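You operate a simulated robot arm through the tools that you are given. There is no shell and no other tool. Be economical: measure what you need, move in short steps, check, and stop when the job is done.

You are at the controls of a simulated robot arm. One attempt, no reset.

JOB
Measure about 200 ml of cleaner in the blue-handled jug, tip it into the open tank and lid it.
Fine: pour from the teal can; can and jug go back. Set down upright: teal can, jug with a blue handle.

The check looks at the end state, three seconds after you hand in, the way a careful person would. Anything else that was tipped, shoved, dropped, spilled or broken makes it a failure. A push-on lid holds only when it is set on centred and level and pressed home; a screw cap is set on level and turned clockwise until tight.

ROBOT AND FRAMES
A 6-joint arm with a two-finger parallel gripper, fixed in place. Base frame: the origin is at the foot of the arm, x ahead of it, y to its left, z up; the work surface is at about z = 660. Units: mm, degrees, N and s.
With the tool pointing down near the work surface it reaches from about 100 to 720 mm from the base axis. Its first joint turns from -115.0 to 115.0 degrees. Payload 4.2 kg.
The tool frame sits at the grasp point between the pads (the TCP): z along the fingers, y along the line on which they close. The tips reach 23 mm beyond it. Largest opening 94 mm; finger width 38, thickness 10; the body of the gripper, 54 by 96 mm, starts 39 mm behind the TCP.
Orientation is that of the tool frame in the base frame, as [roll, pitch, yaw] about the fixed x, y, z axes, in that order (R = Rz(yaw) Ry(pitch) Rx(roll)). With the fingers straight down and closing along the base's y, the tool's x points along the base's -x, its y along +y and its z along -z.

CONTROLS
- The arm moves only by the tool nudge_tool. Its argument "rows" is a list of rows, each an object (a shift or turn left out is 0, a gripper value left out holds the last) with "dr": the turn, a rotation vector about the base's x, y, z in units of 60 degrees (1.0 is 60 degrees), a list of three; "travel": the shift along the base's x, y, z in units of 400 mm (1.0 is 400 mm), a list of three; "hand": the gripper command, from -1 (fully open) to 1 (shut), values between in proportion. In form: [{"dr": [rx, ry, rz], "travel": [dx, dy, dz], "hand": hand}, ...]. A call has 1 to 20 rows; each row is the pose to reach, as a shift and turn from the pose commanded when the call began. A call with a number of a shift or a turn outside -1 to 1 is refused whole. Rows are played at 5 a second. More than 50 mm and 8.6 degrees between two rows, or a gripper value outside its range, and nothing of the call is played. Where a pose cannot be reached the arm comes as near as it can. A force on the tool above 40 N (or 10 N above the force at the start of the call, whichever is more), or a blocked arm, ends the call early, and 0.2 s more pass. Each finger travels about 108 mm/s and halts on what it meets, pressing with about 38 N; the grip force reading is that of the motor and also rises with nothing between the fingers. The clock runs only during rows and for 0.2 s after the last one: add rows that repeat a pose to give the fingers time. It gives the time, the measured TCP pose, the force on the tool (base axes), the opening and the grip force at its end, in the units of the frame above (readings bear some noise), with the torque about the TCP (base axes, N m) and any sound that the robot's microphone picked up.
- Cameras (640 x 400 px; columns grow to the right, rows downward): "scene" is fixed at [220.5, -499.7, 1249.9]; the picture's right is [0.92, -0.40, 0.00], its down [-0.08, -0.18, -0.98] and it looks along [0.39, 0.90, -0.20] (base axes); focal length 268 px, centre (320, 200). "wrist" rides on the gripper at [86, 16, -74] in the tool frame; the picture's right is [-0.18, 0.98, 0.00], its down [-0.58, -0.11, -0.81] and it looks along [-0.79, -0.15, 0.59] (tool axes); focal length 243 px, centre (320, 200). There is no depth. A picture from a camera that has moved, and an enlarged one, comes with that camera's place and axes in the base frame and with its lens.
- camera(camera): a new picture of that camera. No time passes.
- move_column(by): slides the trunk up (or, below 0, down) by that many mm; the arm rides with it, the base frame stays. It gives what a move gives, with no picture.
- enlarge(camera, box): a new picture of the part [left, top, right, bottom] of that camera's present view, enlarged. No time passes.
- job_done(): hands the job in; it is judged then, once.

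Work in short steps. Places have to be worked out from the pictures, the camera data and where the tool is seen: move nearer, look again, correct. Check each grasp and each placing, and mend what went wrong. You have 120 turns and 84 pictures in all, those below and enlarged ones among them. Open the gripper and draw the arm clear of the work before you hand the job in, unless the task says otherwise; then end with one line.

The tools are called after "Request:" as a command line: name --argument value ..., lists and objects as JSON in quotes. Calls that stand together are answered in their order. nudge_tool: Moves the arm, as the interface text tells. Its arguments: {"type":"object","properties":{"rows":{"type":"array","items":{"type":"object","properties":{"dr":{"type":"array","items":{"type":"number"}},"travel":{"type":"array","items":{"type":"number"}},"hand":{"type":"number"}}}}},"required":["rows"]} The other tools are called the same way: move_column (by) slides the trunk up or down; camera (camera) takes a picture; enlarge (camera, box) takes an enlarged picture of a part of a camera's view; job_done () hands the job in.

At the start:

```text
clock: 0.0
position: [363.8, 241.1, 1403.3]
tool_rot: [-180.0, 0.0, 179.9]
wrist_force: [0.7, -0.9, -0.1]
ft_torque: [0.01, 0.02, 0.0]
finger_gap: 93.9
finger_force: 0.0
trunk travel left (down, up): [-925.0, 65.0]
```

scene: 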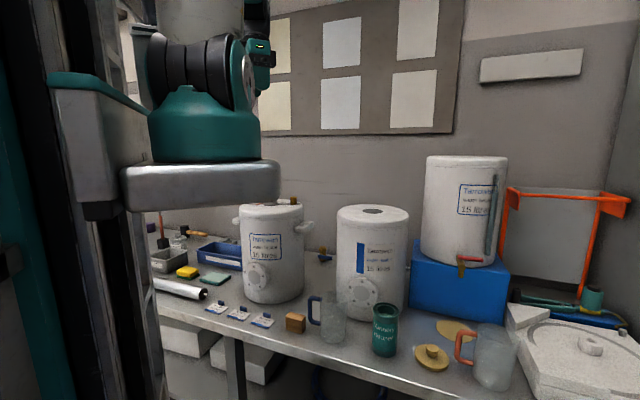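
wrist: 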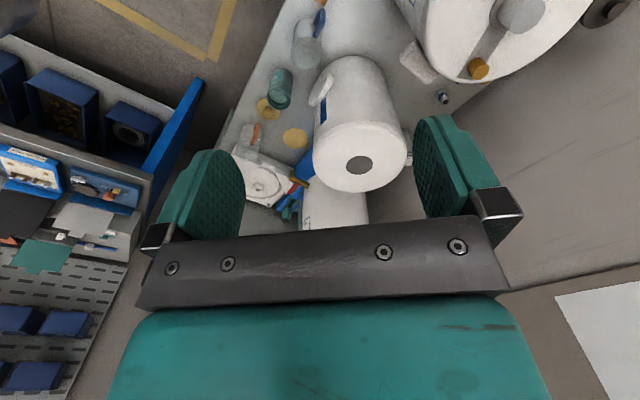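

The scene shows two jugs (blue and orange handles), a teal can, two tanks and a lid. I'll enlarge it to see the details.

Request:
enlarge --camera "scene" --box '[280, 190, 540, 400]'

Request:
enlarge --camera "scene" --box '[140, 180, 340, 360]'

Request:
enlarge --camera "wrist" --box '[200, 0, 620, 240]'

```text
1.90 times, centred on (410, 295) of scene
camera zoom: at [220.5, -499.7, 1249.9], right [0.92, -0.4, 0.0], down [-0.08, -0.18, -0.98], along [0.39, 0.9, -0.2], focal length 510 px, centre (149, 19)
```

zoom: 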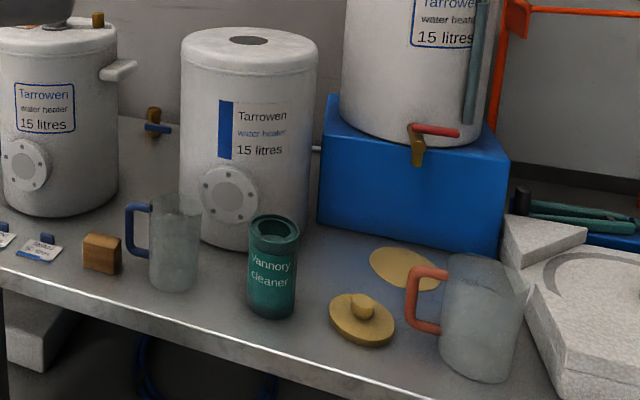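

```text
2.22 times, centred on (240, 270) of scene
camera zoom: at [220.5, -499.7, 1249.9], right [0.92, -0.4, 0.0], down [-0.08, -0.18, -0.98], along [0.39, 0.9, -0.2], focal length 595 px, centre (498, 44)
```

zoom: 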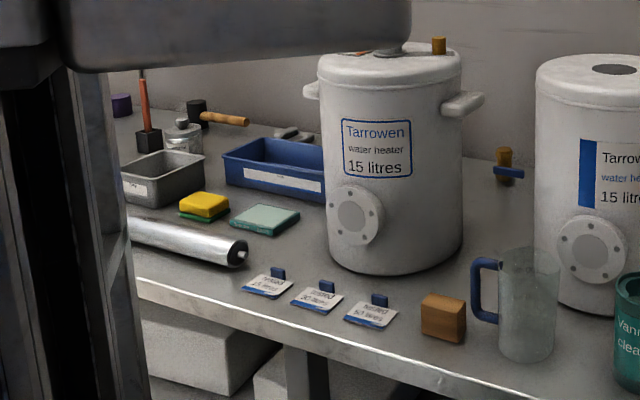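

```text
1.52 times, centred on (410, 120) of wrist
camera zoom: at [277.0, 257.4, 1478.3], right [0.18, 0.98, 0.0], down [0.58, -0.11, 0.81], along [0.79, -0.15, -0.59], focal length 370 px, centre (183, 322)
```

zoom: 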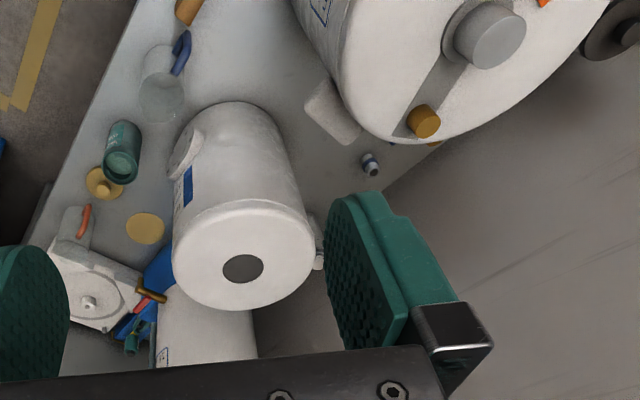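

The middle tank seems to have the open hole at about (758, 273, 1020). The blue jug is near (555, 174), the can near (665, 53) and the knobbed lid near (764, -32). I'll lower the trunk to look from closer.

Request:
move_column --by -300

Request:
camera --camera "scene"

Request:
camera --camera "wrist"

```text
clock: 3.0
position: [363.4, 242.2, 1103.4]
tool_rot: [-180.0, 0.0, 180.0]
wrist_force: [0.2, 0.0, -0.2]
ft_torque: [0.0, 0.01, 0.0]
finger_gap: 94.2
finger_force: 0.1
trunk travel left (down, up): [-625.0, 365.0]
```

```text
78 pictures are left
```

scene: 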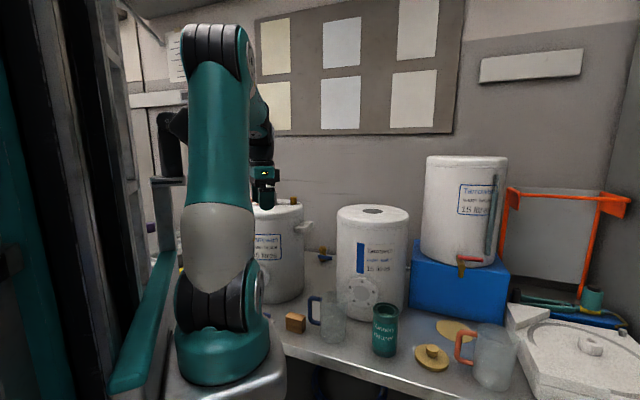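

```text
77 pictures are left
camera wrist: at [277.0, 257.4, 1178.3], right [0.18, 0.98, 0.0], down [0.58, -0.11, 0.81], along [0.79, -0.15, -0.59], focal length 243 px, centre (320, 200)
```

wrist: 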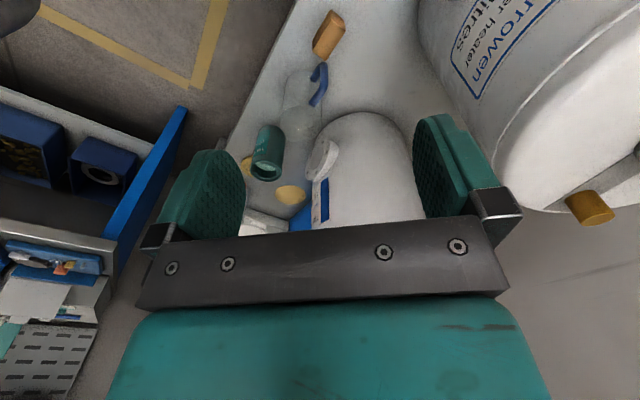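

The arm sits in front of the table, whose edge runs diagonally. I'll turn the hand so the camera ends up on top for a horizontal approach into the table, starting with a yaw of -60°, and see how the arm responds.

Request:
nudge_tool --rows '[{"dr": [0, 0, -0.125], "travel": [0.01, -0.05, 0]}, {"dr": [0, 0, -0.25], "travel": [0.02, -0.1, 0]}, {"dr": [0, 0, -0.375], "travel": [0.03, -0.15, 0]}, {"dr": [0, 0, -0.5], "travel": [0.04, -0.2, 0]}, {"dr": [0, 0, -0.625], "travel": [0.05, -0.25, 0]}, {"dr": [0, 0, -0.75], "travel": [0.06, -0.3, 0]}, {"dr": [0, 0, -0.875], "travel": [0.07, -0.35, 0]}, {"dr": [0, 0, -1.0], "travel": [0.08, -0.4, 0]}]'

Request:
nudge_tool --rows '[{"dr": [0, 0, -0.14]}, {"dr": [0, 0, -0.28]}, {"dr": [0, 0, -0.42]}, {"dr": [0, 0, -0.56]}, {"dr": [0, 0, -0.7]}, {"dr": [0, 0, -0.84]}, {"dr": [0, 0, -1.0]}]'

Request:
nudge_tool --rows '[{"dr": [0, 0, -0.1]}, {"dr": [0, 0, -0.2]}, {"dr": [0, 0, -0.3]}]'

```text
clock: 4.8
position: [393.7, 82.2, 1104.8]
tool_rot: [-180.0, -0.1, 119.8]
wrist_force: [0.4, 0.8, 0.1]
ft_torque: [-0.02, 0.0, 0.01]
finger_gap: 94.0
finger_force: 0.1
trunk travel left (down, up): [-625.0, 365.0]
```

```text
refused: row 7 steps farther than a row can; nothing moved
```

```text
clock: 5.6
position: [395.5, 83.0, 1103.5]
tool_rot: [-180.0, -0.1, 102.0]
wrist_force: [0.2, -0.7, -0.7]
ft_torque: [-0.02, -0.03, 0.01]
finger_gap: 94.0
finger_force: 0.1
trunk travel left (down, up): [-625.0, 365.0]
```

Yaw is 102 now. I'll continue by -60 to reach 42, and move outward from the table.

Request:
nudge_tool --rows '[{"dr": [0, 0, -0.125], "travel": [0.02, -0.02, 0]}, {"dr": [0, 0, -0.25], "travel": [0.04, -0.04, 0]}, {"dr": [0, 0, -0.375], "travel": [0.06, -0.06, 0]}, {"dr": [0, 0, -0.5], "travel": [0.08, -0.08, 0]}, {"dr": [0, 0, -0.625], "travel": [0.1, -0.1, 0]}, {"dr": [0, 0, -0.75], "travel": [0.12, -0.12, 0]}, {"dr": [0, 0, -0.875], "travel": [0.14, -0.14, 0]}, {"dr": [0, 0, -1.0], "travel": [0.16, -0.16, 0]}]'

Request:
nudge_tool --rows '[{"dr": [0.0838, -0.0925, 0]}, {"dr": [0.1675, -0.185, 0]}, {"dr": [0.251, -0.2775, 0]}, {"dr": [0.335, -0.37, 0]}, {"dr": [0.419, -0.4625, 0]}, {"dr": [0.5025, -0.555, 0]}, {"dr": [0.586, -0.6475, 0]}, {"dr": [0.67, -0.74, 0]}]'

Request:
camera --camera "wrist"

Request:
camera --camera "scene"

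```text
clock: 7.4
position: [458.4, 18.7, 1104.1]
tool_rot: [179.9, -0.1, 41.9]
wrist_force: [-0.5, 0.2, 0.5]
ft_torque: [-0.03, -0.01, 0.02]
finger_gap: 94.0
finger_force: 0.1
trunk travel left (down, up): [-625.0, 365.0]
```

```text
clock: 9.2
position: [526.0, 15.8, 1132.6]
tool_rot: [-179.7, -59.9, 41.8]
wrist_force: [-0.3, 1.2, -1.4]
ft_torque: [0.01, -0.02, -0.04]
finger_gap: 93.7
finger_force: 0.0
out of reach, approached as far as the arm can: row 2, 3, 4, 5, 6, 7, 8
trunk travel left (down, up): [-625.0, 365.0]
```

```text
76 pictures are left
camera wrist: at [521.4, -11.3, 1245.8], right [0.59, -0.79, -0.16], down [-0.81, -0.58, -0.1], along [-0.02, 0.19, -0.98], focal length 243 px, centre (320, 200)
```

wrist: 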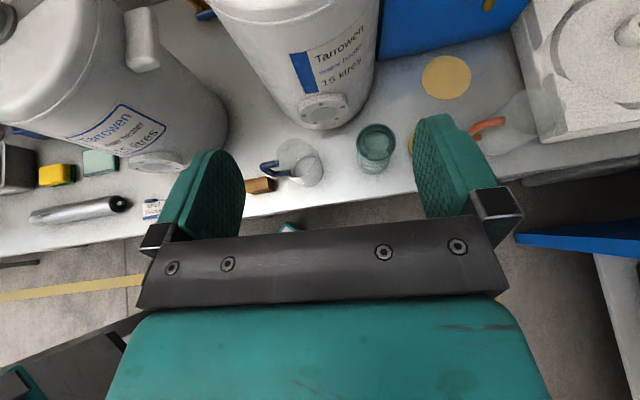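

```text
75 pictures are left
```

scene: 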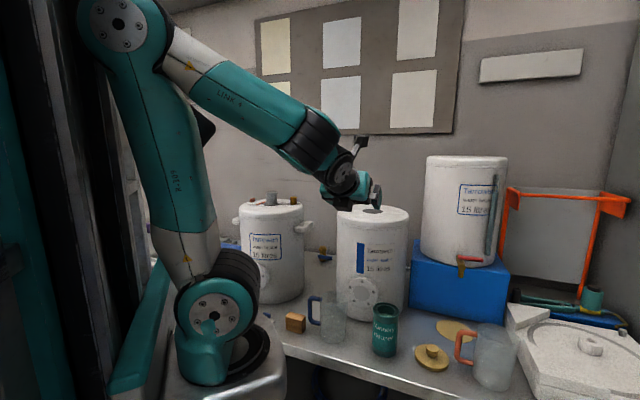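

The camera now looks straight down. I put the can at about (658, 53) and the jug at (550, 163), with the handle toward (503, 217). I'll zoom in for detail.

Request:
enlarge --camera "wrist" --box '[240, 80, 540, 240]'

Request:
enlarge --camera "scene" --box '[280, 270, 420, 370]'

Request:
enlarge --camera "scene" --box '[400, 300, 540, 400]'

```text
2.13 times, centred on (390, 160) of wrist
camera zoom: at [521.4, -11.3, 1245.8], right [0.59, -0.79, -0.16], down [-0.81, -0.58, -0.1], along [-0.02, 0.19, -0.98], focal length 518 px, centre (171, 285)
```

zoom: 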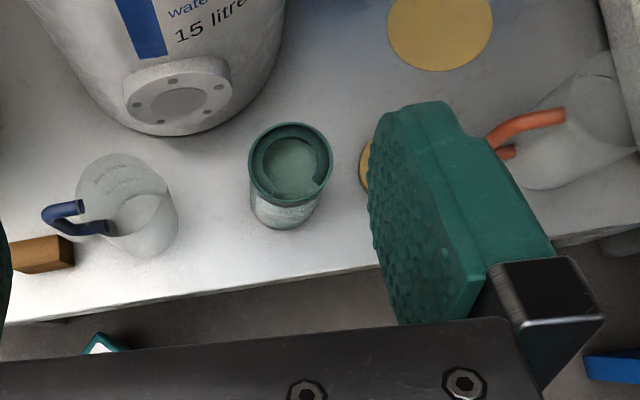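

```text
4.00 times, centred on (350, 320) of scene
camera zoom: at [220.5, -499.7, 1249.9], right [0.92, -0.4, 0.0], down [-0.08, -0.18, -0.98], along [0.39, 0.9, -0.2], focal length 1071 px, centre (200, -280)
```

zoom: 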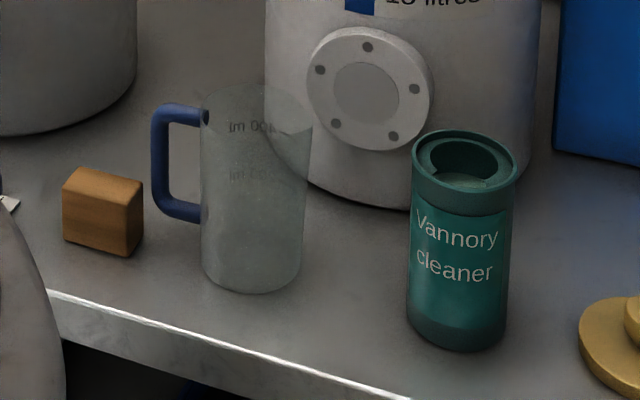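

```text
4.00 times, centred on (470, 350) of scene
camera zoom: at [220.5, -499.7, 1249.9], right [0.92, -0.4, 0.0], down [-0.08, -0.18, -0.98], along [0.39, 0.9, -0.2], focal length 1071 px, centre (-280, -400)
```

zoom: 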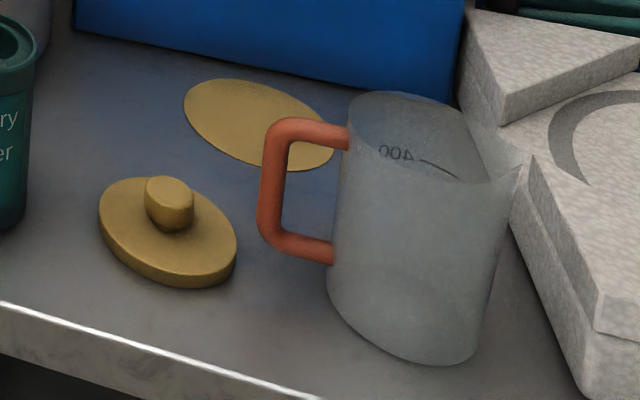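

The can is about 118 mm tall and 70 mm across, so I'll grip its body near z ≈ 718. I'll descend to a pre-grasp point outside the table edge.

Request:
nudge_tool --rows '[{"dr": [0.02, -0.022, 0], "travel": [0.02, -0.02, -0.1]}, {"dr": [0.04, -0.044, 0], "travel": [0.04, -0.05, -0.2]}, {"dr": [0.06, -0.066, 0], "travel": [0.06, -0.07, -0.3]}, {"dr": [0.08, -0.088, 0], "travel": [0.08, -0.09, -0.4]}, {"dr": [0.1, -0.11, 0], "travel": [0.1, -0.11, -0.5]}, {"dr": [0.112, -0.124, 0], "travel": [0.1, -0.12, -0.6]}]'

Request:
camera --camera "wrist"

```text
clock: 10.6
position: [603.8, -38.2, 882.5]
tool_rot: [-179.7, -70.0, 41.9]
wrist_force: [-0.3, 0.0, 0.4]
ft_torque: [0.0, -0.01, -0.04]
finger_gap: 93.9
finger_force: 0.1
out of reach, approached as far as the arm can: row 1, 2, 3, 4, 5, 6
trunk travel left (down, up): [-625.0, 365.0]
```

```text
71 pictures are left
camera wrist: at [585.3, -77.8, 988.6], right [0.61, -0.77, -0.17], down [-0.78, -0.56, -0.27], along [0.11, 0.3, -0.95], focal length 243 px, centre (320, 200)
```

wrist: 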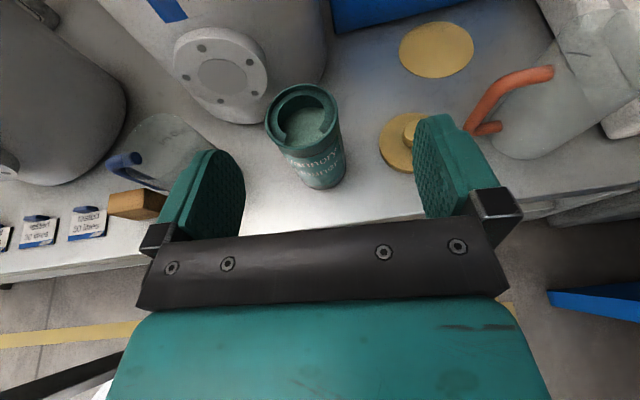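

The pose is limited by how far the arm can fold in. I'll raise the trunk so the shoulder is well above the wrist, then descend again.

Request:
move_column --by 250

Request:
nudge_tool --rows '[{"travel": [0, 0, -0.12]}, {"travel": [-0.01, 0, -0.24]}, {"travel": [-0.02, 0, -0.36]}, {"travel": [-0.03, 0, -0.48]}, {"travel": [-0.04, 0, -0.6]}, {"travel": [-0.05, 0, -0.72]}, {"travel": [-0.06, 0, -0.8]}]'

Request:
camera --camera "wrist"

Request:
camera --camera "scene"

```text
clock: 13.2
position: [602.9, -37.8, 1130.9]
tool_rot: [-179.4, -69.9, 41.7]
wrist_force: [-0.4, -0.2, -0.4]
ft_torque: [0.03, -0.03, -0.02]
finger_gap: 93.8
finger_force: 0.0
trunk travel left (down, up): [-875.0, 115.0]
```

```text
clock: 14.8
position: [579.3, -35.5, 811.7]
tool_rot: [-179.4, -70.0, 41.6]
wrist_force: [0.2, -0.8, 0.0]
ft_torque: [0.01, 0.01, 0.03]
finger_gap: 94.2
finger_force: 0.1
trunk travel left (down, up): [-875.0, 115.0]
```

```text
70 pictures are left
camera wrist: at [560.9, -76.4, 918.3], right [0.61, -0.77, -0.18], down [-0.78, -0.56, -0.27], along [0.11, 0.3, -0.95], focal length 243 px, centre (320, 200)
```

wrist: 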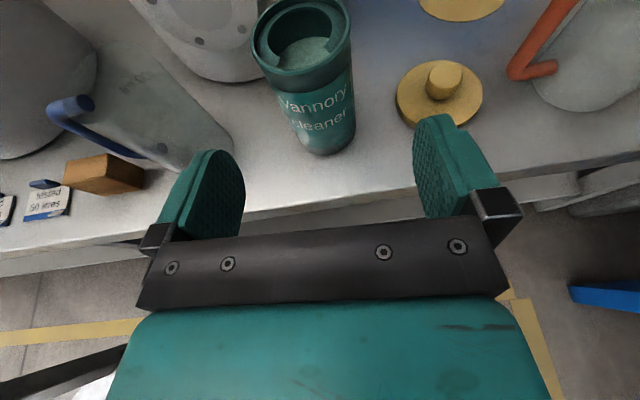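

```text
69 pictures are left
```

scene: 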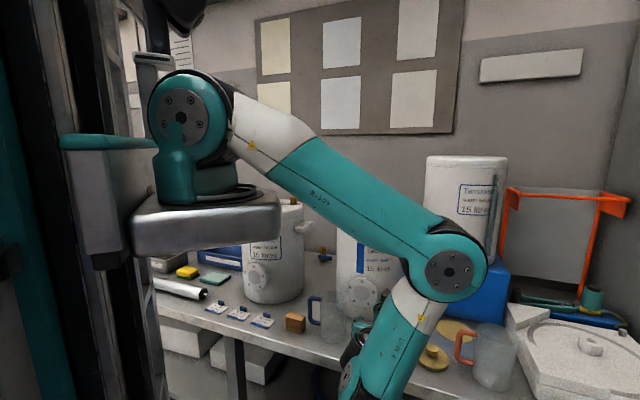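

Reachable now. I judge the can to be at (664, 50) with its top near 785. I'll level the hand to about 8° down, lower to z ≈ 718 and correct the lateral offset.

Request:
nudge_tool --rows '[{"dr": [0.05, -0.056, 0], "travel": [-0.005, 0.005, -0.08]}, {"dr": [0.1, -0.112, 0], "travel": [-0.0125, 0.014, -0.16]}, {"dr": [0.133, -0.15, 0], "travel": [-0.0125, 0.014, -0.234]}, {"dr": [0.133, -0.15, 0], "travel": [-0.0125, 0.014, -0.234]}]'

Request:
camera --camera "wrist"

```text
clock: 15.8
position: [576.5, -32.2, 716.9]
tool_rot: [-178.9, -82.0, 41.0]
wrist_force: [-0.7, 0.0, 0.2]
ft_torque: [-0.01, 0.01, 0.04]
finger_gap: 94.0
finger_force: 0.1
trunk travel left (down, up): [-875.0, 115.0]
```

```text
68 pictures are left
camera wrist: at [541.5, -86.3, 814.1], right [0.64, -0.74, -0.18], down [-0.73, -0.51, -0.46], along [0.25, 0.43, -0.87], focal length 243 px, centre (320, 200)
```

wrist: 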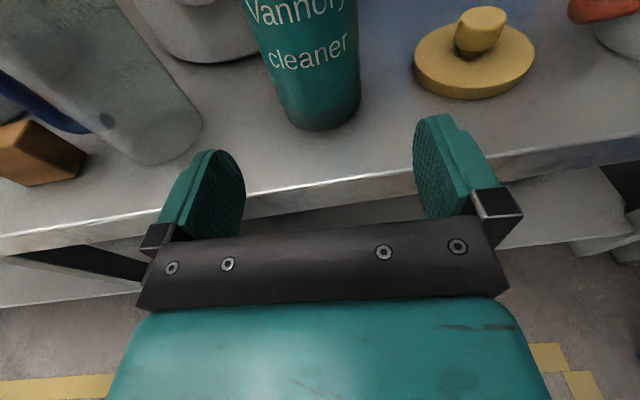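

The can's axis comes out at (666, 53). I'll advance 111 mm with a small lateral correction, then close.

Request:
nudge_tool --rows '[{"travel": [0.044, 0.052, 0.002]}, {"travel": [0.1, 0.1, 0.002]}, {"travel": [0.15, 0.145, 0.002]}, {"travel": [0.202, 0.192, 0.002]}, {"travel": [0.202, 0.192, 0.002]}]'

Request:
camera --camera "wrist"

```text
clock: 17.0
position: [657.3, 45.6, 715.8]
tool_rot: [-179.6, -82.0, 41.8]
wrist_force: [-0.2, 0.1, 0.6]
ft_torque: [-0.01, 0.01, 0.0]
finger_gap: 94.0
finger_force: 0.1
trunk travel left (down, up): [-875.0, 115.0]
```

```text
67 pictures are left
camera wrist: at [622.2, -9.4, 813.4], right [0.64, -0.75, -0.18], down [-0.73, -0.51, -0.46], along [0.25, 0.43, -0.87], focal length 243 px, centre (320, 200)
```

wrist: 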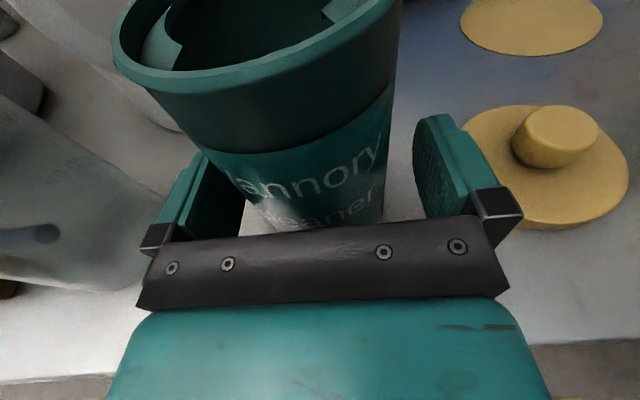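

The can sits nearer the left finger, so I'll shift 6 mm left and close the fingers.

Request:
nudge_tool --rows '[{"travel": [-0.01, 0.0115, 0.003]}, {"travel": [-0.01, 0.0115, 0.003], "hand": 0.2}, {"travel": [-0.01, 0.0115, 0.003], "hand": 1}, {"travel": [-0.01, 0.0115, 0.003], "hand": 1}, {"travel": [-0.01, 0.0115, 0.003], "hand": 1}]'

Request:
nudge_tool --rows '[{"travel": [0, 0, 0.02]}, {"travel": [0, 0, 0.05]}, {"travel": [0, 0, 0.075]}, {"travel": [0, 0, 0.075]}, {"travel": [0, 0, 0.075]}]'

Request:
camera --camera "wrist"

Request:
camera --camera "scene"

```text
clock: 18.2
position: [652.2, 49.4, 718.9]
tool_rot: [-179.8, -82.0, 41.9]
wrist_force: [-0.1, 0.7, 0.0]
ft_torque: [-0.08, 0.01, 0.0]
finger_gap: 69.8
finger_force: 38.4
trunk travel left (down, up): [-875.0, 115.0]
```

```text
clock: 19.4
position: [652.7, 49.9, 748.5]
tool_rot: [-179.6, -81.9, 41.9]
wrist_force: [-0.3, -0.5, -4.2]
ft_torque: [-0.06, 0.05, -0.05]
finger_gap: 70.0
finger_force: 37.8
trunk travel left (down, up): [-875.0, 115.0]
```

```text
66 pictures are left
camera wrist: at [617.7, -4.3, 845.4], right [0.64, -0.75, -0.18], down [-0.73, -0.51, -0.46], along [0.25, 0.43, -0.87], focal length 243 px, centre (320, 200)
```

wrist: 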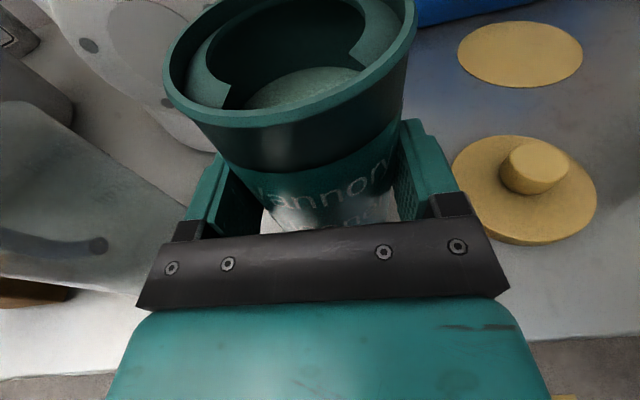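

```text
65 pictures are left
```

scene: 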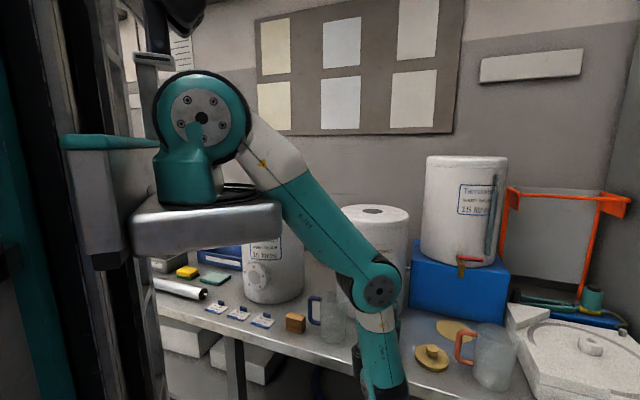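

The can is held (about 4.2 N in total). I estimate the jug rim at z ≈ 802 and its centre at (553, 165). I'll lift the can and shift toward the jug, keeping it upright.

Request:
nudge_tool --rows '[{"travel": [0, 0, 0.08]}, {"travel": [0, 0, 0.16]}, {"travel": [0, 0, 0.24]}, {"travel": [0, 0, 0.32]}, {"travel": [0, 0, 0.38]}, {"travel": [0, 0, 0.38]}]'

Request:
camera --camera "wrist"

Request:
camera --camera "scene"

```text
clock: 20.8
position: [703.4, 49.4, 870.6]
tool_rot: [-179.4, -81.9, 41.7]
wrist_force: [-0.1, -0.1, -3.5]
ft_torque: [-0.03, 0.04, -0.01]
finger_gap: 70.4
finger_force: 38.2
out of reach, approached as far as the arm can: row 2, 3, 4, 5, 6
trunk travel left (down, up): [-875.0, 115.0]
```

```text
64 pictures are left
camera wrist: at [669.3, -4.2, 966.3], right [0.64, -0.74, -0.18], down [-0.73, -0.51, -0.46], along [0.25, 0.43, -0.87], focal length 243 px, centre (320, 200)
```

wrist: 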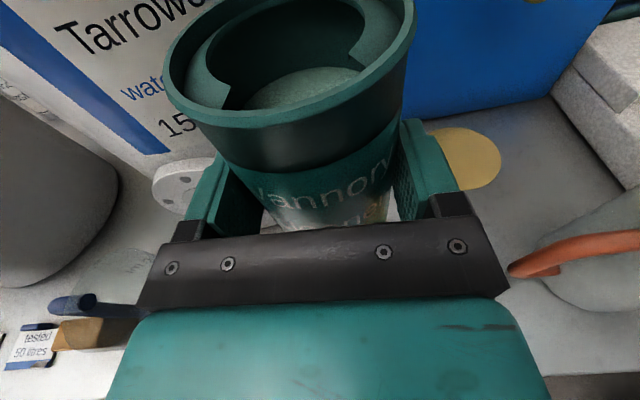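

```text
63 pictures are left
```

scene: 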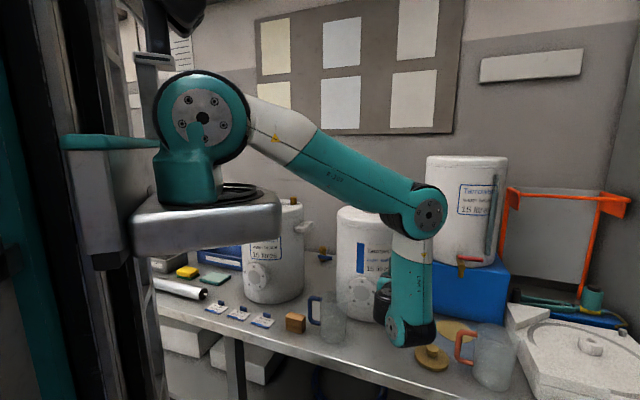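

The lift ran into the same inward-folding limit. I'll gain height with the trunk and then turn the hand by +90° so it comes from the far-right side, which suits the arm better and gives the camera a view into the jug.

Request:
move_column --by 115

Request:
nudge_tool --rows '[{"dr": [0, 0, 0.1], "travel": [0, -0.02, 0]}, {"dr": [0, 0, 0.2], "travel": [0, -0.04, 0]}, {"dr": [0, 0, 0.3], "travel": [0, -0.06, 0]}, {"dr": [0, 0, 0.4], "travel": [0, -0.08, 0]}, {"dr": [0, 0, 0.5], "travel": [0, -0.08, 0]}, {"dr": [0, 0, 0.6], "travel": [0, -0.08, 0]}, {"dr": [0, 0, 0.7], "travel": [0, -0.08, 0]}, {"dr": [0, 0, 0.8], "travel": [-0.02, -0.06, 0]}, {"dr": [0, 0, 0.9], "travel": [-0.04, -0.04, 0]}, {"dr": [0, 0, 1.0], "travel": [-0.06, -0.02, 0]}]'

Request:
camera --camera "scene"

```text
clock: 22.2
position: [704.1, 50.2, 985.1]
tool_rot: [-179.5, -81.8, 41.8]
wrist_force: [-0.1, 0.7, -4.2]
ft_torque: [-0.05, 0.01, 0.01]
finger_gap: 70.0
finger_force: 37.7
trunk travel left (down, up): [-990.0, 0.0]
```

```text
clock: 24.4
position: [617.3, 59.4, 1011.2]
tool_rot: [179.5, -79.5, 101.9]
wrist_force: [0.4, -0.5, -4.2]
ft_torque: [-0.06, 0.02, 0.02]
finger_gap: 69.9
finger_force: 37.9
out of reach, approached as far as the arm can: row 7, 8, 9, 10
trunk travel left (down, up): [-990.0, 0.0]
```

```text
62 pictures are left
```

scene: 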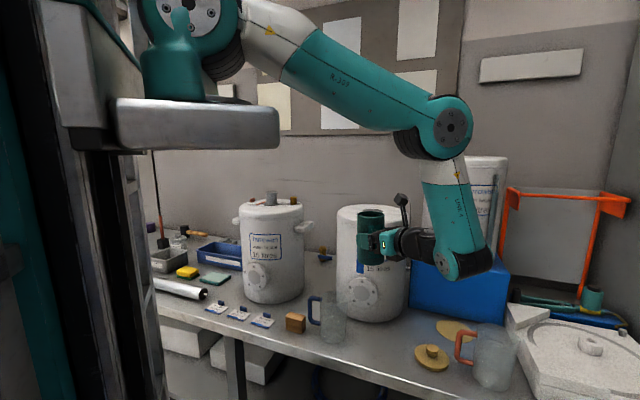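

I'll accept pouring along the present heading of about 102°. I'll place the can 125 mm before the jug along that heading and lower it to z ≈ 930.

Request:
nudge_tool --rows '[{"travel": [-0.02, -0.02, -0.05]}, {"travel": [-0.05, -0.04, -0.1]}, {"travel": [-0.07, -0.06, -0.15]}, {"travel": [-0.0925, -0.07, -0.2]}, {"travel": [-0.0925, -0.07, -0.2]}]'

Request:
camera --camera "wrist"

Request:
camera --camera "scene"

```text
clock: 25.6
position: [560.9, 36.9, 944.8]
tool_rot: [-179.8, -81.3, 101.9]
wrist_force: [0.4, -0.9, -3.4]
ft_torque: [-0.04, -0.02, -0.02]
finger_gap: 70.1
finger_force: 37.6
out of reach, approached as far as the arm can: row 1, 2, 3, 4, 5
trunk travel left (down, up): [-990.0, 0.0]
```

```text
61 pictures are left
camera wrist: at [590.1, -20.6, 1040.9], right [0.97, 0.18, -0.18], down [0.08, -0.89, -0.45], along [-0.24, 0.42, -0.87], focal length 243 px, centre (320, 200)
```

wrist: 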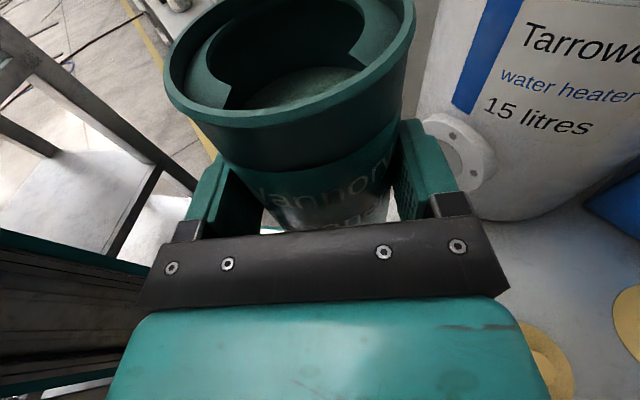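

```text
60 pictures are left
```

scene: 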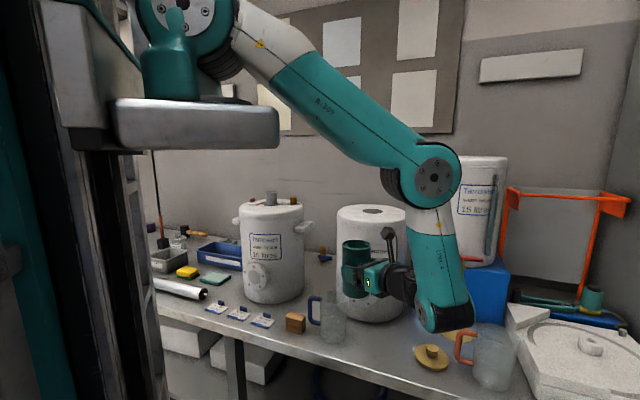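

The constraint should ease as the tool pitches down. I'll tilt the can 30° in place, well above the jug, and see where it lands.

Request:
nudge_tool --rows '[{"dr": [-0.1, -0.021, 0]}, {"dr": [-0.2, -0.042, 0]}, {"dr": [-0.3, -0.063, 0]}, {"dr": [-0.4, -0.084, 0]}, {"dr": [-0.489, -0.103, 0]}, {"dr": [-0.489, -0.103, 0]}]'

Request:
camera --camera "wrist"

```text
clock: 27.0
position: [559.5, 34.9, 944.6]
tool_rot: [-179.6, -51.8, 102.0]
wrist_force: [-1.4, 0.1, -5.6]
ft_torque: [-0.04, 0.01, 0.0]
finger_gap: 69.9
finger_force: 38.2
trunk travel left (down, up): [-990.0, 0.0]
```

```text
59 pictures are left
camera wrist: at [577.9, 32.6, 1058.0], right [0.98, 0.1, -0.15], down [0.1, -0.99, 0.04], along [-0.14, -0.06, -0.99], focal length 243 px, centre (320, 200)
```

wrist: 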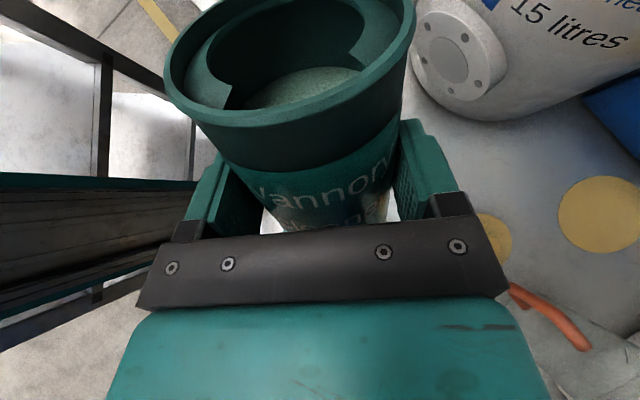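

Good, the pose is exact and reachable. I'll now lower toward the pre-pour position and look from the scene camera.

Request:
nudge_tool --rows '[{"travel": [0.0375, 0.01, -0.08]}, {"travel": [0.0375, 0.03, -0.16]}, {"travel": [0.0375, 0.0685, -0.235]}, {"travel": [0.0375, 0.0685, -0.235]}]'

Request:
enlarge --camera "scene" --box '[270, 220, 430, 360]'

Request:
camera --camera "wrist"

```text
clock: 28.0
position: [575.8, 62.0, 850.5]
tool_rot: [-179.7, -51.8, 101.9]
wrist_force: [0.0, -0.1, -4.3]
ft_torque: [-0.05, -0.03, -0.05]
finger_gap: 70.3
finger_force: 38.4
trunk travel left (down, up): [-990.0, 0.0]
```

```text
2.86 times, centred on (350, 290) of scene
camera zoom: at [220.5, -499.7, 1249.9], right [0.92, -0.4, 0.0], down [-0.08, -0.18, -0.98], along [0.39, 0.9, -0.2], focal length 765 px, centre (234, -57)
```

zoom: 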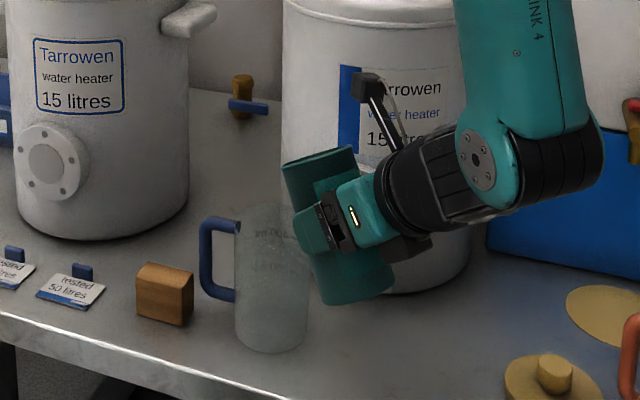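

```text
57 pictures are left
camera wrist: at [593.9, 60.1, 964.8], right [0.98, 0.1, -0.15], down [0.1, -0.99, 0.04], along [-0.14, -0.06, -0.99], focal length 243 px, centre (320, 200)
```

wrist: 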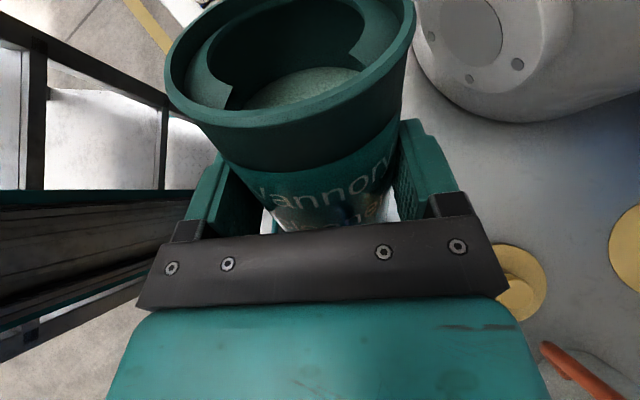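

The geometry matches my predictions: the lip is 29 mm before the jug centre. I'll zoom into the jug's marks for a baseline before pouring.

Request:
enlarge --camera "scene" --box '[305, 280, 355, 350]'

Request:
nudge_tool --rows '[{"dr": [-0.08, -0.017, 0], "travel": [-0.0, 0.0, -0.01]}, {"dr": [-0.163, -0.034, 0], "travel": [-0.002, 0.01, -0.01]}, {"dr": [-0.163, -0.034, 0], "travel": [-0.002, 0.01, -0.01]}, {"dr": [-0.163, -0.034, 0], "travel": [-0.002, 0.01, -0.01]}]'

Request:
enlarge --camera "scene" --box '[305, 240, 375, 350]'

```text
5.71 times, centred on (330, 315) of scene
camera zoom: at [220.5, -499.7, 1249.9], right [0.92, -0.4, 0.0], down [-0.08, -0.18, -0.98], along [0.39, 0.9, -0.2], focal length 1530 px, centre (263, -457)
```

zoom: 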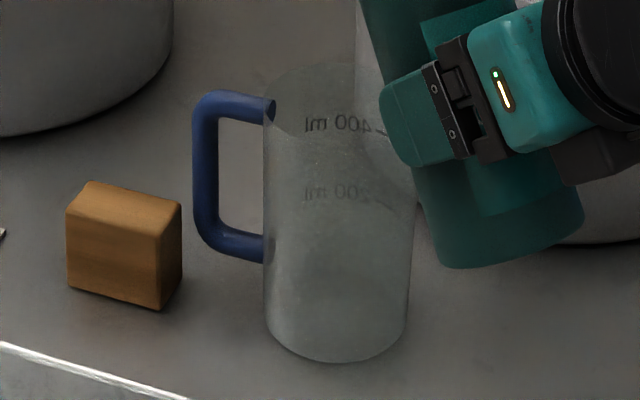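

```text
clock: 29.0
position: [575.5, 66.9, 845.7]
tool_rot: [-179.7, -41.9, 101.9]
wrist_force: [0.1, -0.5, -3.6]
ft_torque: [-0.03, 0.02, 0.0]
finger_gap: 70.1
finger_force: 38.3
trunk travel left (down, up): [-990.0, 0.0]
```

```text
3.64 times, centred on (340, 295) of scene
camera zoom: at [220.5, -499.7, 1249.9], right [0.92, -0.4, 0.0], down [-0.08, -0.18, -0.98], along [0.39, 0.9, -0.2], focal length 974 px, centre (247, -146)
```

zoom: 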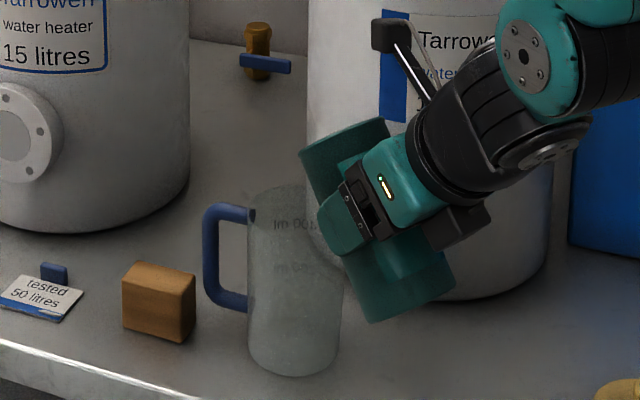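

The jug marks read 400 ml and 200 ml; the 200 ml line works out at z ≈ 715. The can is at 40° tilt with no flow yet, so I'll tilt 8° more and check.

Request:
nudge_tool --rows '[{"dr": [-0.065, -0.014, 0]}, {"dr": [-0.13, -0.028, 0]}, {"dr": [-0.13, -0.028, 0]}, {"dr": [-0.13, -0.028, 0]}]'

Request:
enlarge --camera "scene" --box '[305, 250, 375, 350]'

```text
clock: 30.0
position: [574.6, 66.1, 845.6]
tool_rot: [-179.6, -33.8, 101.9]
wrist_force: [-0.2, 0.8, -3.9]
ft_torque: [-0.02, -0.01, 0.0]
finger_gap: 69.9
finger_force: 37.8
trunk travel left (down, up): [-990.0, 0.0]
```

```text
4.00 times, centred on (340, 300) of scene
camera zoom: at [220.5, -499.7, 1249.9], right [0.92, -0.4, 0.0], down [-0.08, -0.18, -0.98], along [0.39, 0.9, -0.2], focal length 1071 px, centre (240, -200)
```

zoom: 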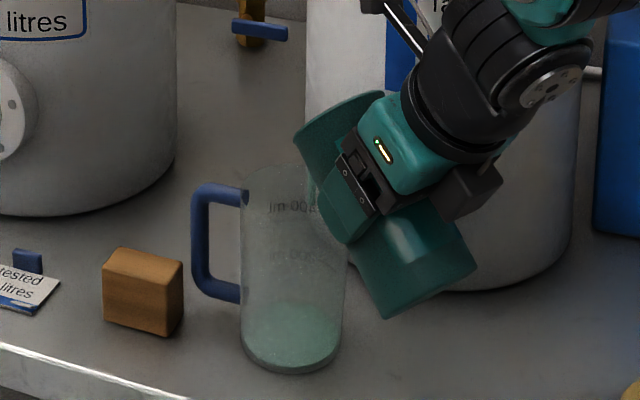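

Liquid is now entering the jug. I'll hold the pose briefly to see whether it is still running.

Request:
nudge_tool --rows '[{"travel": [0, 0, 0]}, {"travel": [0, 0, 0]}, {"travel": [0, 0, 0]}]'

Request:
enlarge --camera "scene" --box '[305, 280, 355, 350]'

```text
clock: 30.8
position: [575.2, 66.3, 845.3]
tool_rot: [-179.6, -33.9, 101.9]
wrist_force: [0.0, -0.8, -4.8]
ft_torque: [-0.04, -0.04, 0.0]
finger_gap: 69.9
finger_force: 38.3
trunk travel left (down, up): [-990.0, 0.0]
```

```text
5.71 times, centred on (330, 315) of scene
camera zoom: at [220.5, -499.7, 1249.9], right [0.92, -0.4, 0.0], down [-0.08, -0.18, -0.98], along [0.39, 0.9, -0.2], focal length 1530 px, centre (263, -457)
```

zoom: 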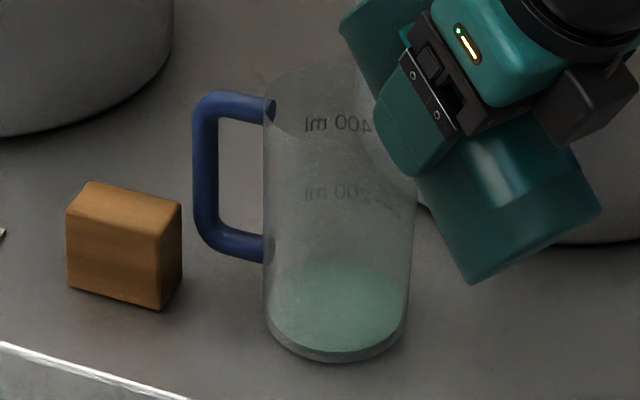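

The level settled at only about z 671 (roughly 10–20 ml). I'll tilt a further 10°.

Request:
nudge_tool --rows '[{"dr": [-0.054, -0.0115, 0], "travel": [0, 0, 0.005]}, {"dr": [-0.109, -0.023, 0], "travel": [0, 0, 0.01]}, {"dr": [-0.163, -0.0345, 0], "travel": [0, 0, 0.01]}, {"dr": [-0.163, -0.0345, 0], "travel": [0, 0, 0.01]}, {"dr": [-0.163, -0.0345, 0], "travel": [0, 0, 0.01]}, {"dr": [-0.163, -0.0345, 0], "travel": [0, 0, 0.01]}]'

Request:
enlarge --camera "scene" --box '[305, 280, 355, 350]'

```text
clock: 32.2
position: [575.2, 66.0, 849.2]
tool_rot: [-179.6, -23.9, 101.8]
wrist_force: [0.4, 0.0, -3.2]
ft_torque: [-0.01, -0.01, -0.01]
finger_gap: 69.9
finger_force: 38.5
trunk travel left (down, up): [-990.0, 0.0]
```

```text
5.71 times, centred on (330, 315) of scene
camera zoom: at [220.5, -499.7, 1249.9], right [0.92, -0.4, 0.0], down [-0.08, -0.18, -0.98], along [0.39, 0.9, -0.2], focal length 1530 px, centre (263, -457)
```

zoom: 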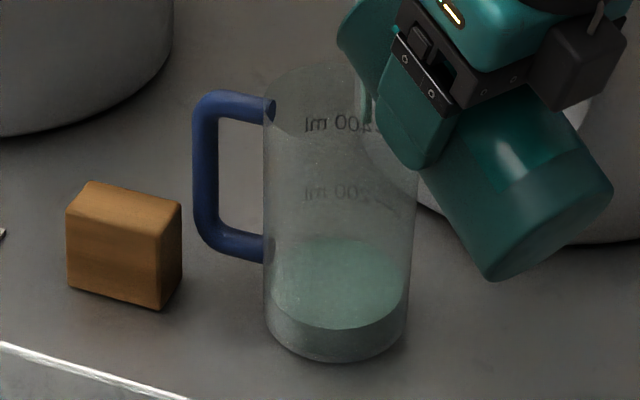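

About 70 ml is in now, with a thin stream perhaps still visible. I'll tilt another 6° and let it settle.

Request:
nudge_tool --rows '[{"dr": [-0.049, -0.0103, 0], "travel": [0, 0, 0.005]}, {"dr": [-0.098, -0.0207, 0], "travel": [0, 0, 0.01]}, {"dr": [-0.098, -0.0207, 0], "travel": [0, 0, 0.01]}, {"dr": [-0.098, -0.0207, 0], "travel": [0, 0, 0.01]}, {"dr": [-0.098, -0.0207, 0], "travel": [0, 0, 0.01]}, {"dr": [-0.098, -0.0207, 0], "travel": [0, 0, 0.01]}, {"dr": [-0.098, -0.0207, 0], "travel": [0, 0, 0.01]}]'

Request:
enlarge --camera "scene" --box '[305, 280, 355, 350]'

```text
clock: 33.8
position: [575.8, 65.4, 854.0]
tool_rot: [-179.6, -18.0, 101.9]
wrist_force: [-0.4, -0.1, -1.9]
ft_torque: [-0.02, 0.03, -0.01]
finger_gap: 69.9
finger_force: 38.2
trunk travel left (down, up): [-990.0, 0.0]
```

```text
5.71 times, centred on (330, 315) of scene
camera zoom: at [220.5, -499.7, 1249.9], right [0.92, -0.4, 0.0], down [-0.08, -0.18, -0.98], along [0.39, 0.9, -0.2], focal length 1530 px, centre (263, -457)
```

zoom: 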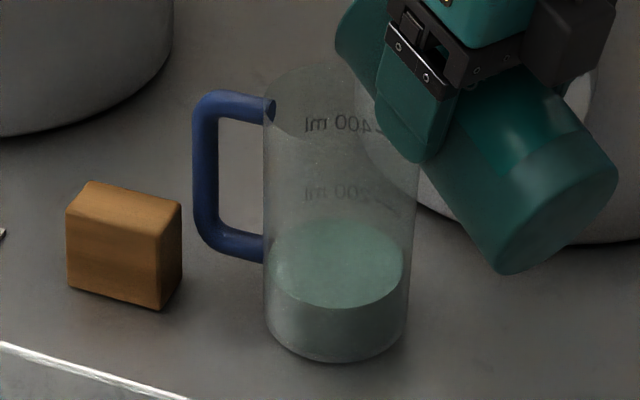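

About 125–130 ml now. Another 5° with settling.

Request:
nudge_tool --rows '[{"dr": [-0.041, -0.0087, 0], "travel": [0, 0, 0.005]}, {"dr": [-0.0815, -0.0172, 0], "travel": [0, 0, 0.01]}, {"dr": [-0.0815, -0.0172, 0], "travel": [0, 0, 0.01]}, {"dr": [-0.0815, -0.0172, 0], "travel": [0, 0, 0.01]}, {"dr": [-0.0815, -0.0172, 0], "travel": [0, 0, 0.01]}, {"dr": [-0.0815, -0.0172, 0], "travel": [0, 0, 0.01]}, {"dr": [-0.0815, -0.0172, 0], "travel": [0, 0, 0.01]}]'

Request:
enlarge --camera "scene" --box '[305, 280, 355, 350]'

```text
clock: 35.4
position: [574.6, 66.2, 857.7]
tool_rot: [-179.7, -12.9, 101.9]
wrist_force: [-0.3, -0.2, -2.1]
ft_torque: [0.0, 0.04, -0.02]
finger_gap: 69.9
finger_force: 38.3
trunk travel left (down, up): [-990.0, 0.0]
```

```text
5.71 times, centred on (330, 315) of scene
camera zoom: at [220.5, -499.7, 1249.9], right [0.92, -0.4, 0.0], down [-0.08, -0.18, -0.98], along [0.39, 0.9, -0.2], focal length 1530 px, centre (263, -457)
```

zoom: 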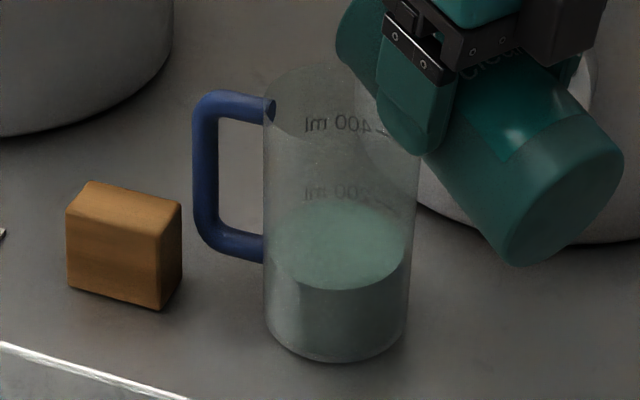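

The level is at z ≈ 712, very near the mark. I'll zoom in on the 200 ml line to compare.

Request:
enlarge --camera "scene" --box '[322, 295, 346, 335]'

```text
10.00 times, centred on (334, 315) of scene
camera zoom: at [220.5, -499.7, 1249.9], right [0.92, -0.4, 0.0], down [-0.08, -0.18, -0.98], along [0.39, 0.9, -0.2], focal length 2678 px, centre (180, -950)
```

zoom: 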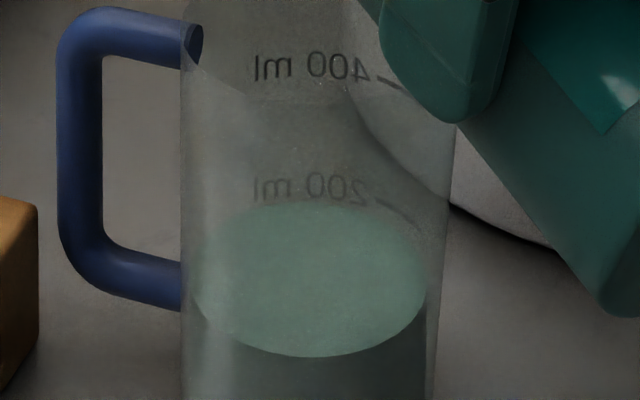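

The level is about 2 mm below the 200 tick (≈ 190 ml). I'll add a tiny 0.8° tilt, then look again.

Request:
nudge_tool --rows '[{"dr": [-0.013, -0.0028, 0]}, {"dr": [-0.013, -0.0028, 0]}, {"dr": [-0.013, -0.0028, 0]}, {"dr": [-0.013, -0.0028, 0]}, {"dr": [-0.013, -0.0028, 0]}]'

Request:
enlarge --camera "scene" --box '[322, 295, 346, 335]'

```text
clock: 36.6
position: [574.4, 66.5, 857.1]
tool_rot: [-179.5, -12.1, 101.9]
wrist_force: [-0.1, -0.1, -2.2]
ft_torque: [0.03, 0.03, 0.02]
finger_gap: 69.9
finger_force: 37.8
trunk travel left (down, up): [-990.0, 0.0]
```

```text
10.00 times, centred on (334, 315) of scene
camera zoom: at [220.5, -499.7, 1249.9], right [0.92, -0.4, 0.0], down [-0.08, -0.18, -0.98], along [0.39, 0.9, -0.2], focal length 2678 px, centre (180, -950)
```

zoom: 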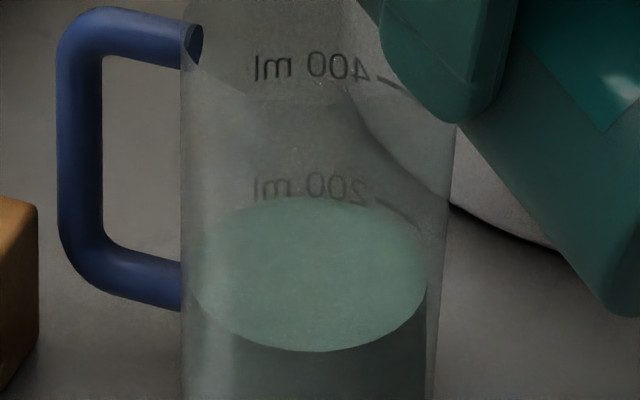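

The level now sits at the 200 ml mark. I'll tilt the can back upright while rising and backing off.

Request:
nudge_tool --rows '[{"dr": [0.125, 0.026, 0]}, {"dr": [0.25, 0.052, 0]}, {"dr": [0.375, 0.078, 0], "travel": [0, 0, 0.03]}, {"dr": [0.5, 0.104, 0], "travel": [0, -0.02, 0.06]}, {"dr": [0.625, 0.13, 0], "travel": [0.005, -0.04, 0.1]}, {"dr": [0.75, 0.156, 0], "travel": [0.01, -0.06, 0.15]}, {"dr": [0.86, 0.18, 0], "travel": [0.01, -0.08, 0.2]}, {"dr": [0.96, 0.202, 0], "travel": [0.01, -0.08, 0.25]}, {"dr": [0.96, 0.202, 0], "travel": [0.01, -0.08, 0.25]}]'

Request:
camera --camera "wrist"

Request:
enlarge --camera "scene" --box '[290, 210, 450, 350]'

```text
clock: 38.6
position: [578.4, 34.5, 958.8]
tool_rot: [-179.5, -71.1, 101.9]
wrist_force: [0.2, 0.3, -3.3]
ft_torque: [-0.05, -0.01, 0.01]
finger_gap: 69.5
finger_force: 38.4
trunk travel left (down, up): [-990.0, 0.0]
```

```text
47 pictures are left
camera wrist: at [603.7, -4.9, 1064.3], right [0.97, 0.15, -0.18], down [0.09, -0.95, -0.29], along [-0.21, 0.26, -0.94], focal length 243 px, centre (320, 200)
```

wrist: 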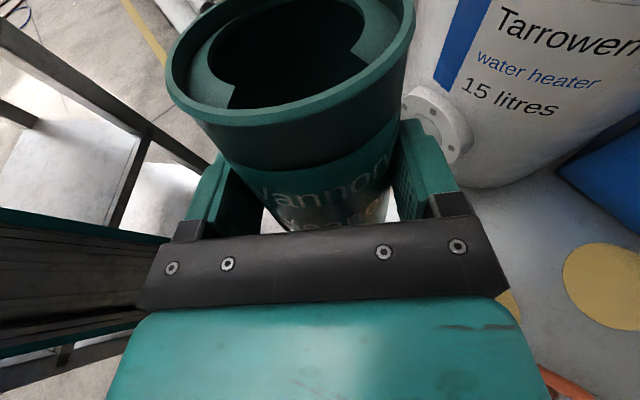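

```text
2.86 times, centred on (370, 280) of scene
camera zoom: at [220.5, -499.7, 1249.9], right [0.92, -0.4, 0.0], down [-0.08, -0.18, -0.98], along [0.39, 0.9, -0.2], focal length 765 px, centre (177, -29)
```

zoom: 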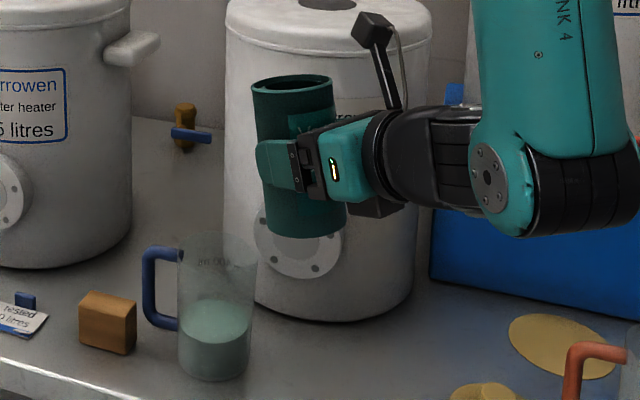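

The can is nearly upright, the jug is at 200 ml and nothing has spilled. I'll swing the hand back to the original heading and return above the can's place.

Request:
nudge_tool --rows '[{"dr": [0, 0, -0.1], "travel": [0.03, 0, -0.02]}, {"dr": [0, 0, -0.2], "travel": [0.06, 0, -0.05]}, {"dr": [0, 0, -0.3], "travel": [0.09, 0, -0.08]}, {"dr": [0, 0, -0.4], "travel": [0.12, 0.01, -0.11]}, {"dr": [0, 0, -0.5], "travel": [0.15, 0.02, -0.14]}, {"dr": [0, 0, -0.6], "travel": [0.17, 0.03, -0.17]}, {"dr": [0, 0, -0.7], "travel": [0.184, 0.037, -0.2]}, {"dr": [0, 0, -0.8], "travel": [0.184, 0.037, -0.23]}, {"dr": [0, 0, -0.9], "travel": [0.184, 0.037, -0.26]}, {"dr": [0, 0, -1.0], "travel": [0.184, 0.037, -0.27]}]'

Request:
nudge_tool --rows '[{"dr": [0.061, -0.068, 0]}, {"dr": [0.121, -0.135, 0]}, {"dr": [0.121, -0.135, 0]}]'

```text
clock: 40.8
position: [652.5, 47.9, 850.6]
tool_rot: [-179.8, -71.0, 41.9]
wrist_force: [0.4, -0.5, -2.7]
ft_torque: [-0.02, 0.01, 0.01]
finger_gap: 69.9
finger_force: 37.5
trunk travel left (down, up): [-990.0, 0.0]
```

```text
clock: 41.6
position: [651.4, 48.8, 849.0]
tool_rot: [-179.7, -81.7, 41.9]
wrist_force: [0.3, 0.2, -3.5]
ft_torque: [-0.01, 0.04, 0.01]
finger_gap: 69.6
finger_force: 37.9
trunk travel left (down, up): [-990.0, 0.0]
```

Upright again over its place. I'll lower to just above the table (grasp height was 718.9).

Request:
nudge_tool --rows '[{"travel": [0, 0, -0.1]}, {"travel": [0, 0, -0.2]}, {"travel": [0, 0, -0.27]}, {"travel": [0, 0, -0.3]}, {"travel": [0, 0, -0.317]}, {"travel": [0, 0, -0.317]}]'

Request:
camera --camera "wrist"

```text
clock: 43.0
position: [617.0, 44.3, 805.5]
tool_rot: [-179.9, -81.8, 42.0]
wrist_force: [0.1, 0.0, -1.5]
ft_torque: [-0.06, 0.05, 0.0]
finger_gap: 69.5
finger_force: 37.7
out of reach, approached as far as the arm can: row 1, 2, 3, 4, 5, 6
trunk travel left (down, up): [-990.0, 0.0]
```

```text
45 pictures are left
camera wrist: at [582.8, -10.0, 900.8], right [0.64, -0.75, -0.18], down [-0.73, -0.51, -0.46], along [0.25, 0.43, -0.87], focal length 243 px, centre (320, 200)
```

wrist: 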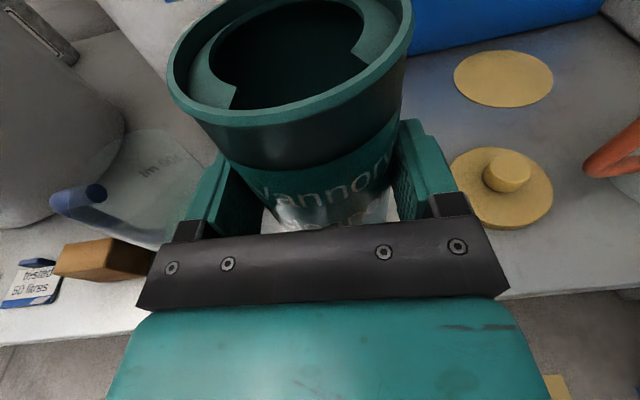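

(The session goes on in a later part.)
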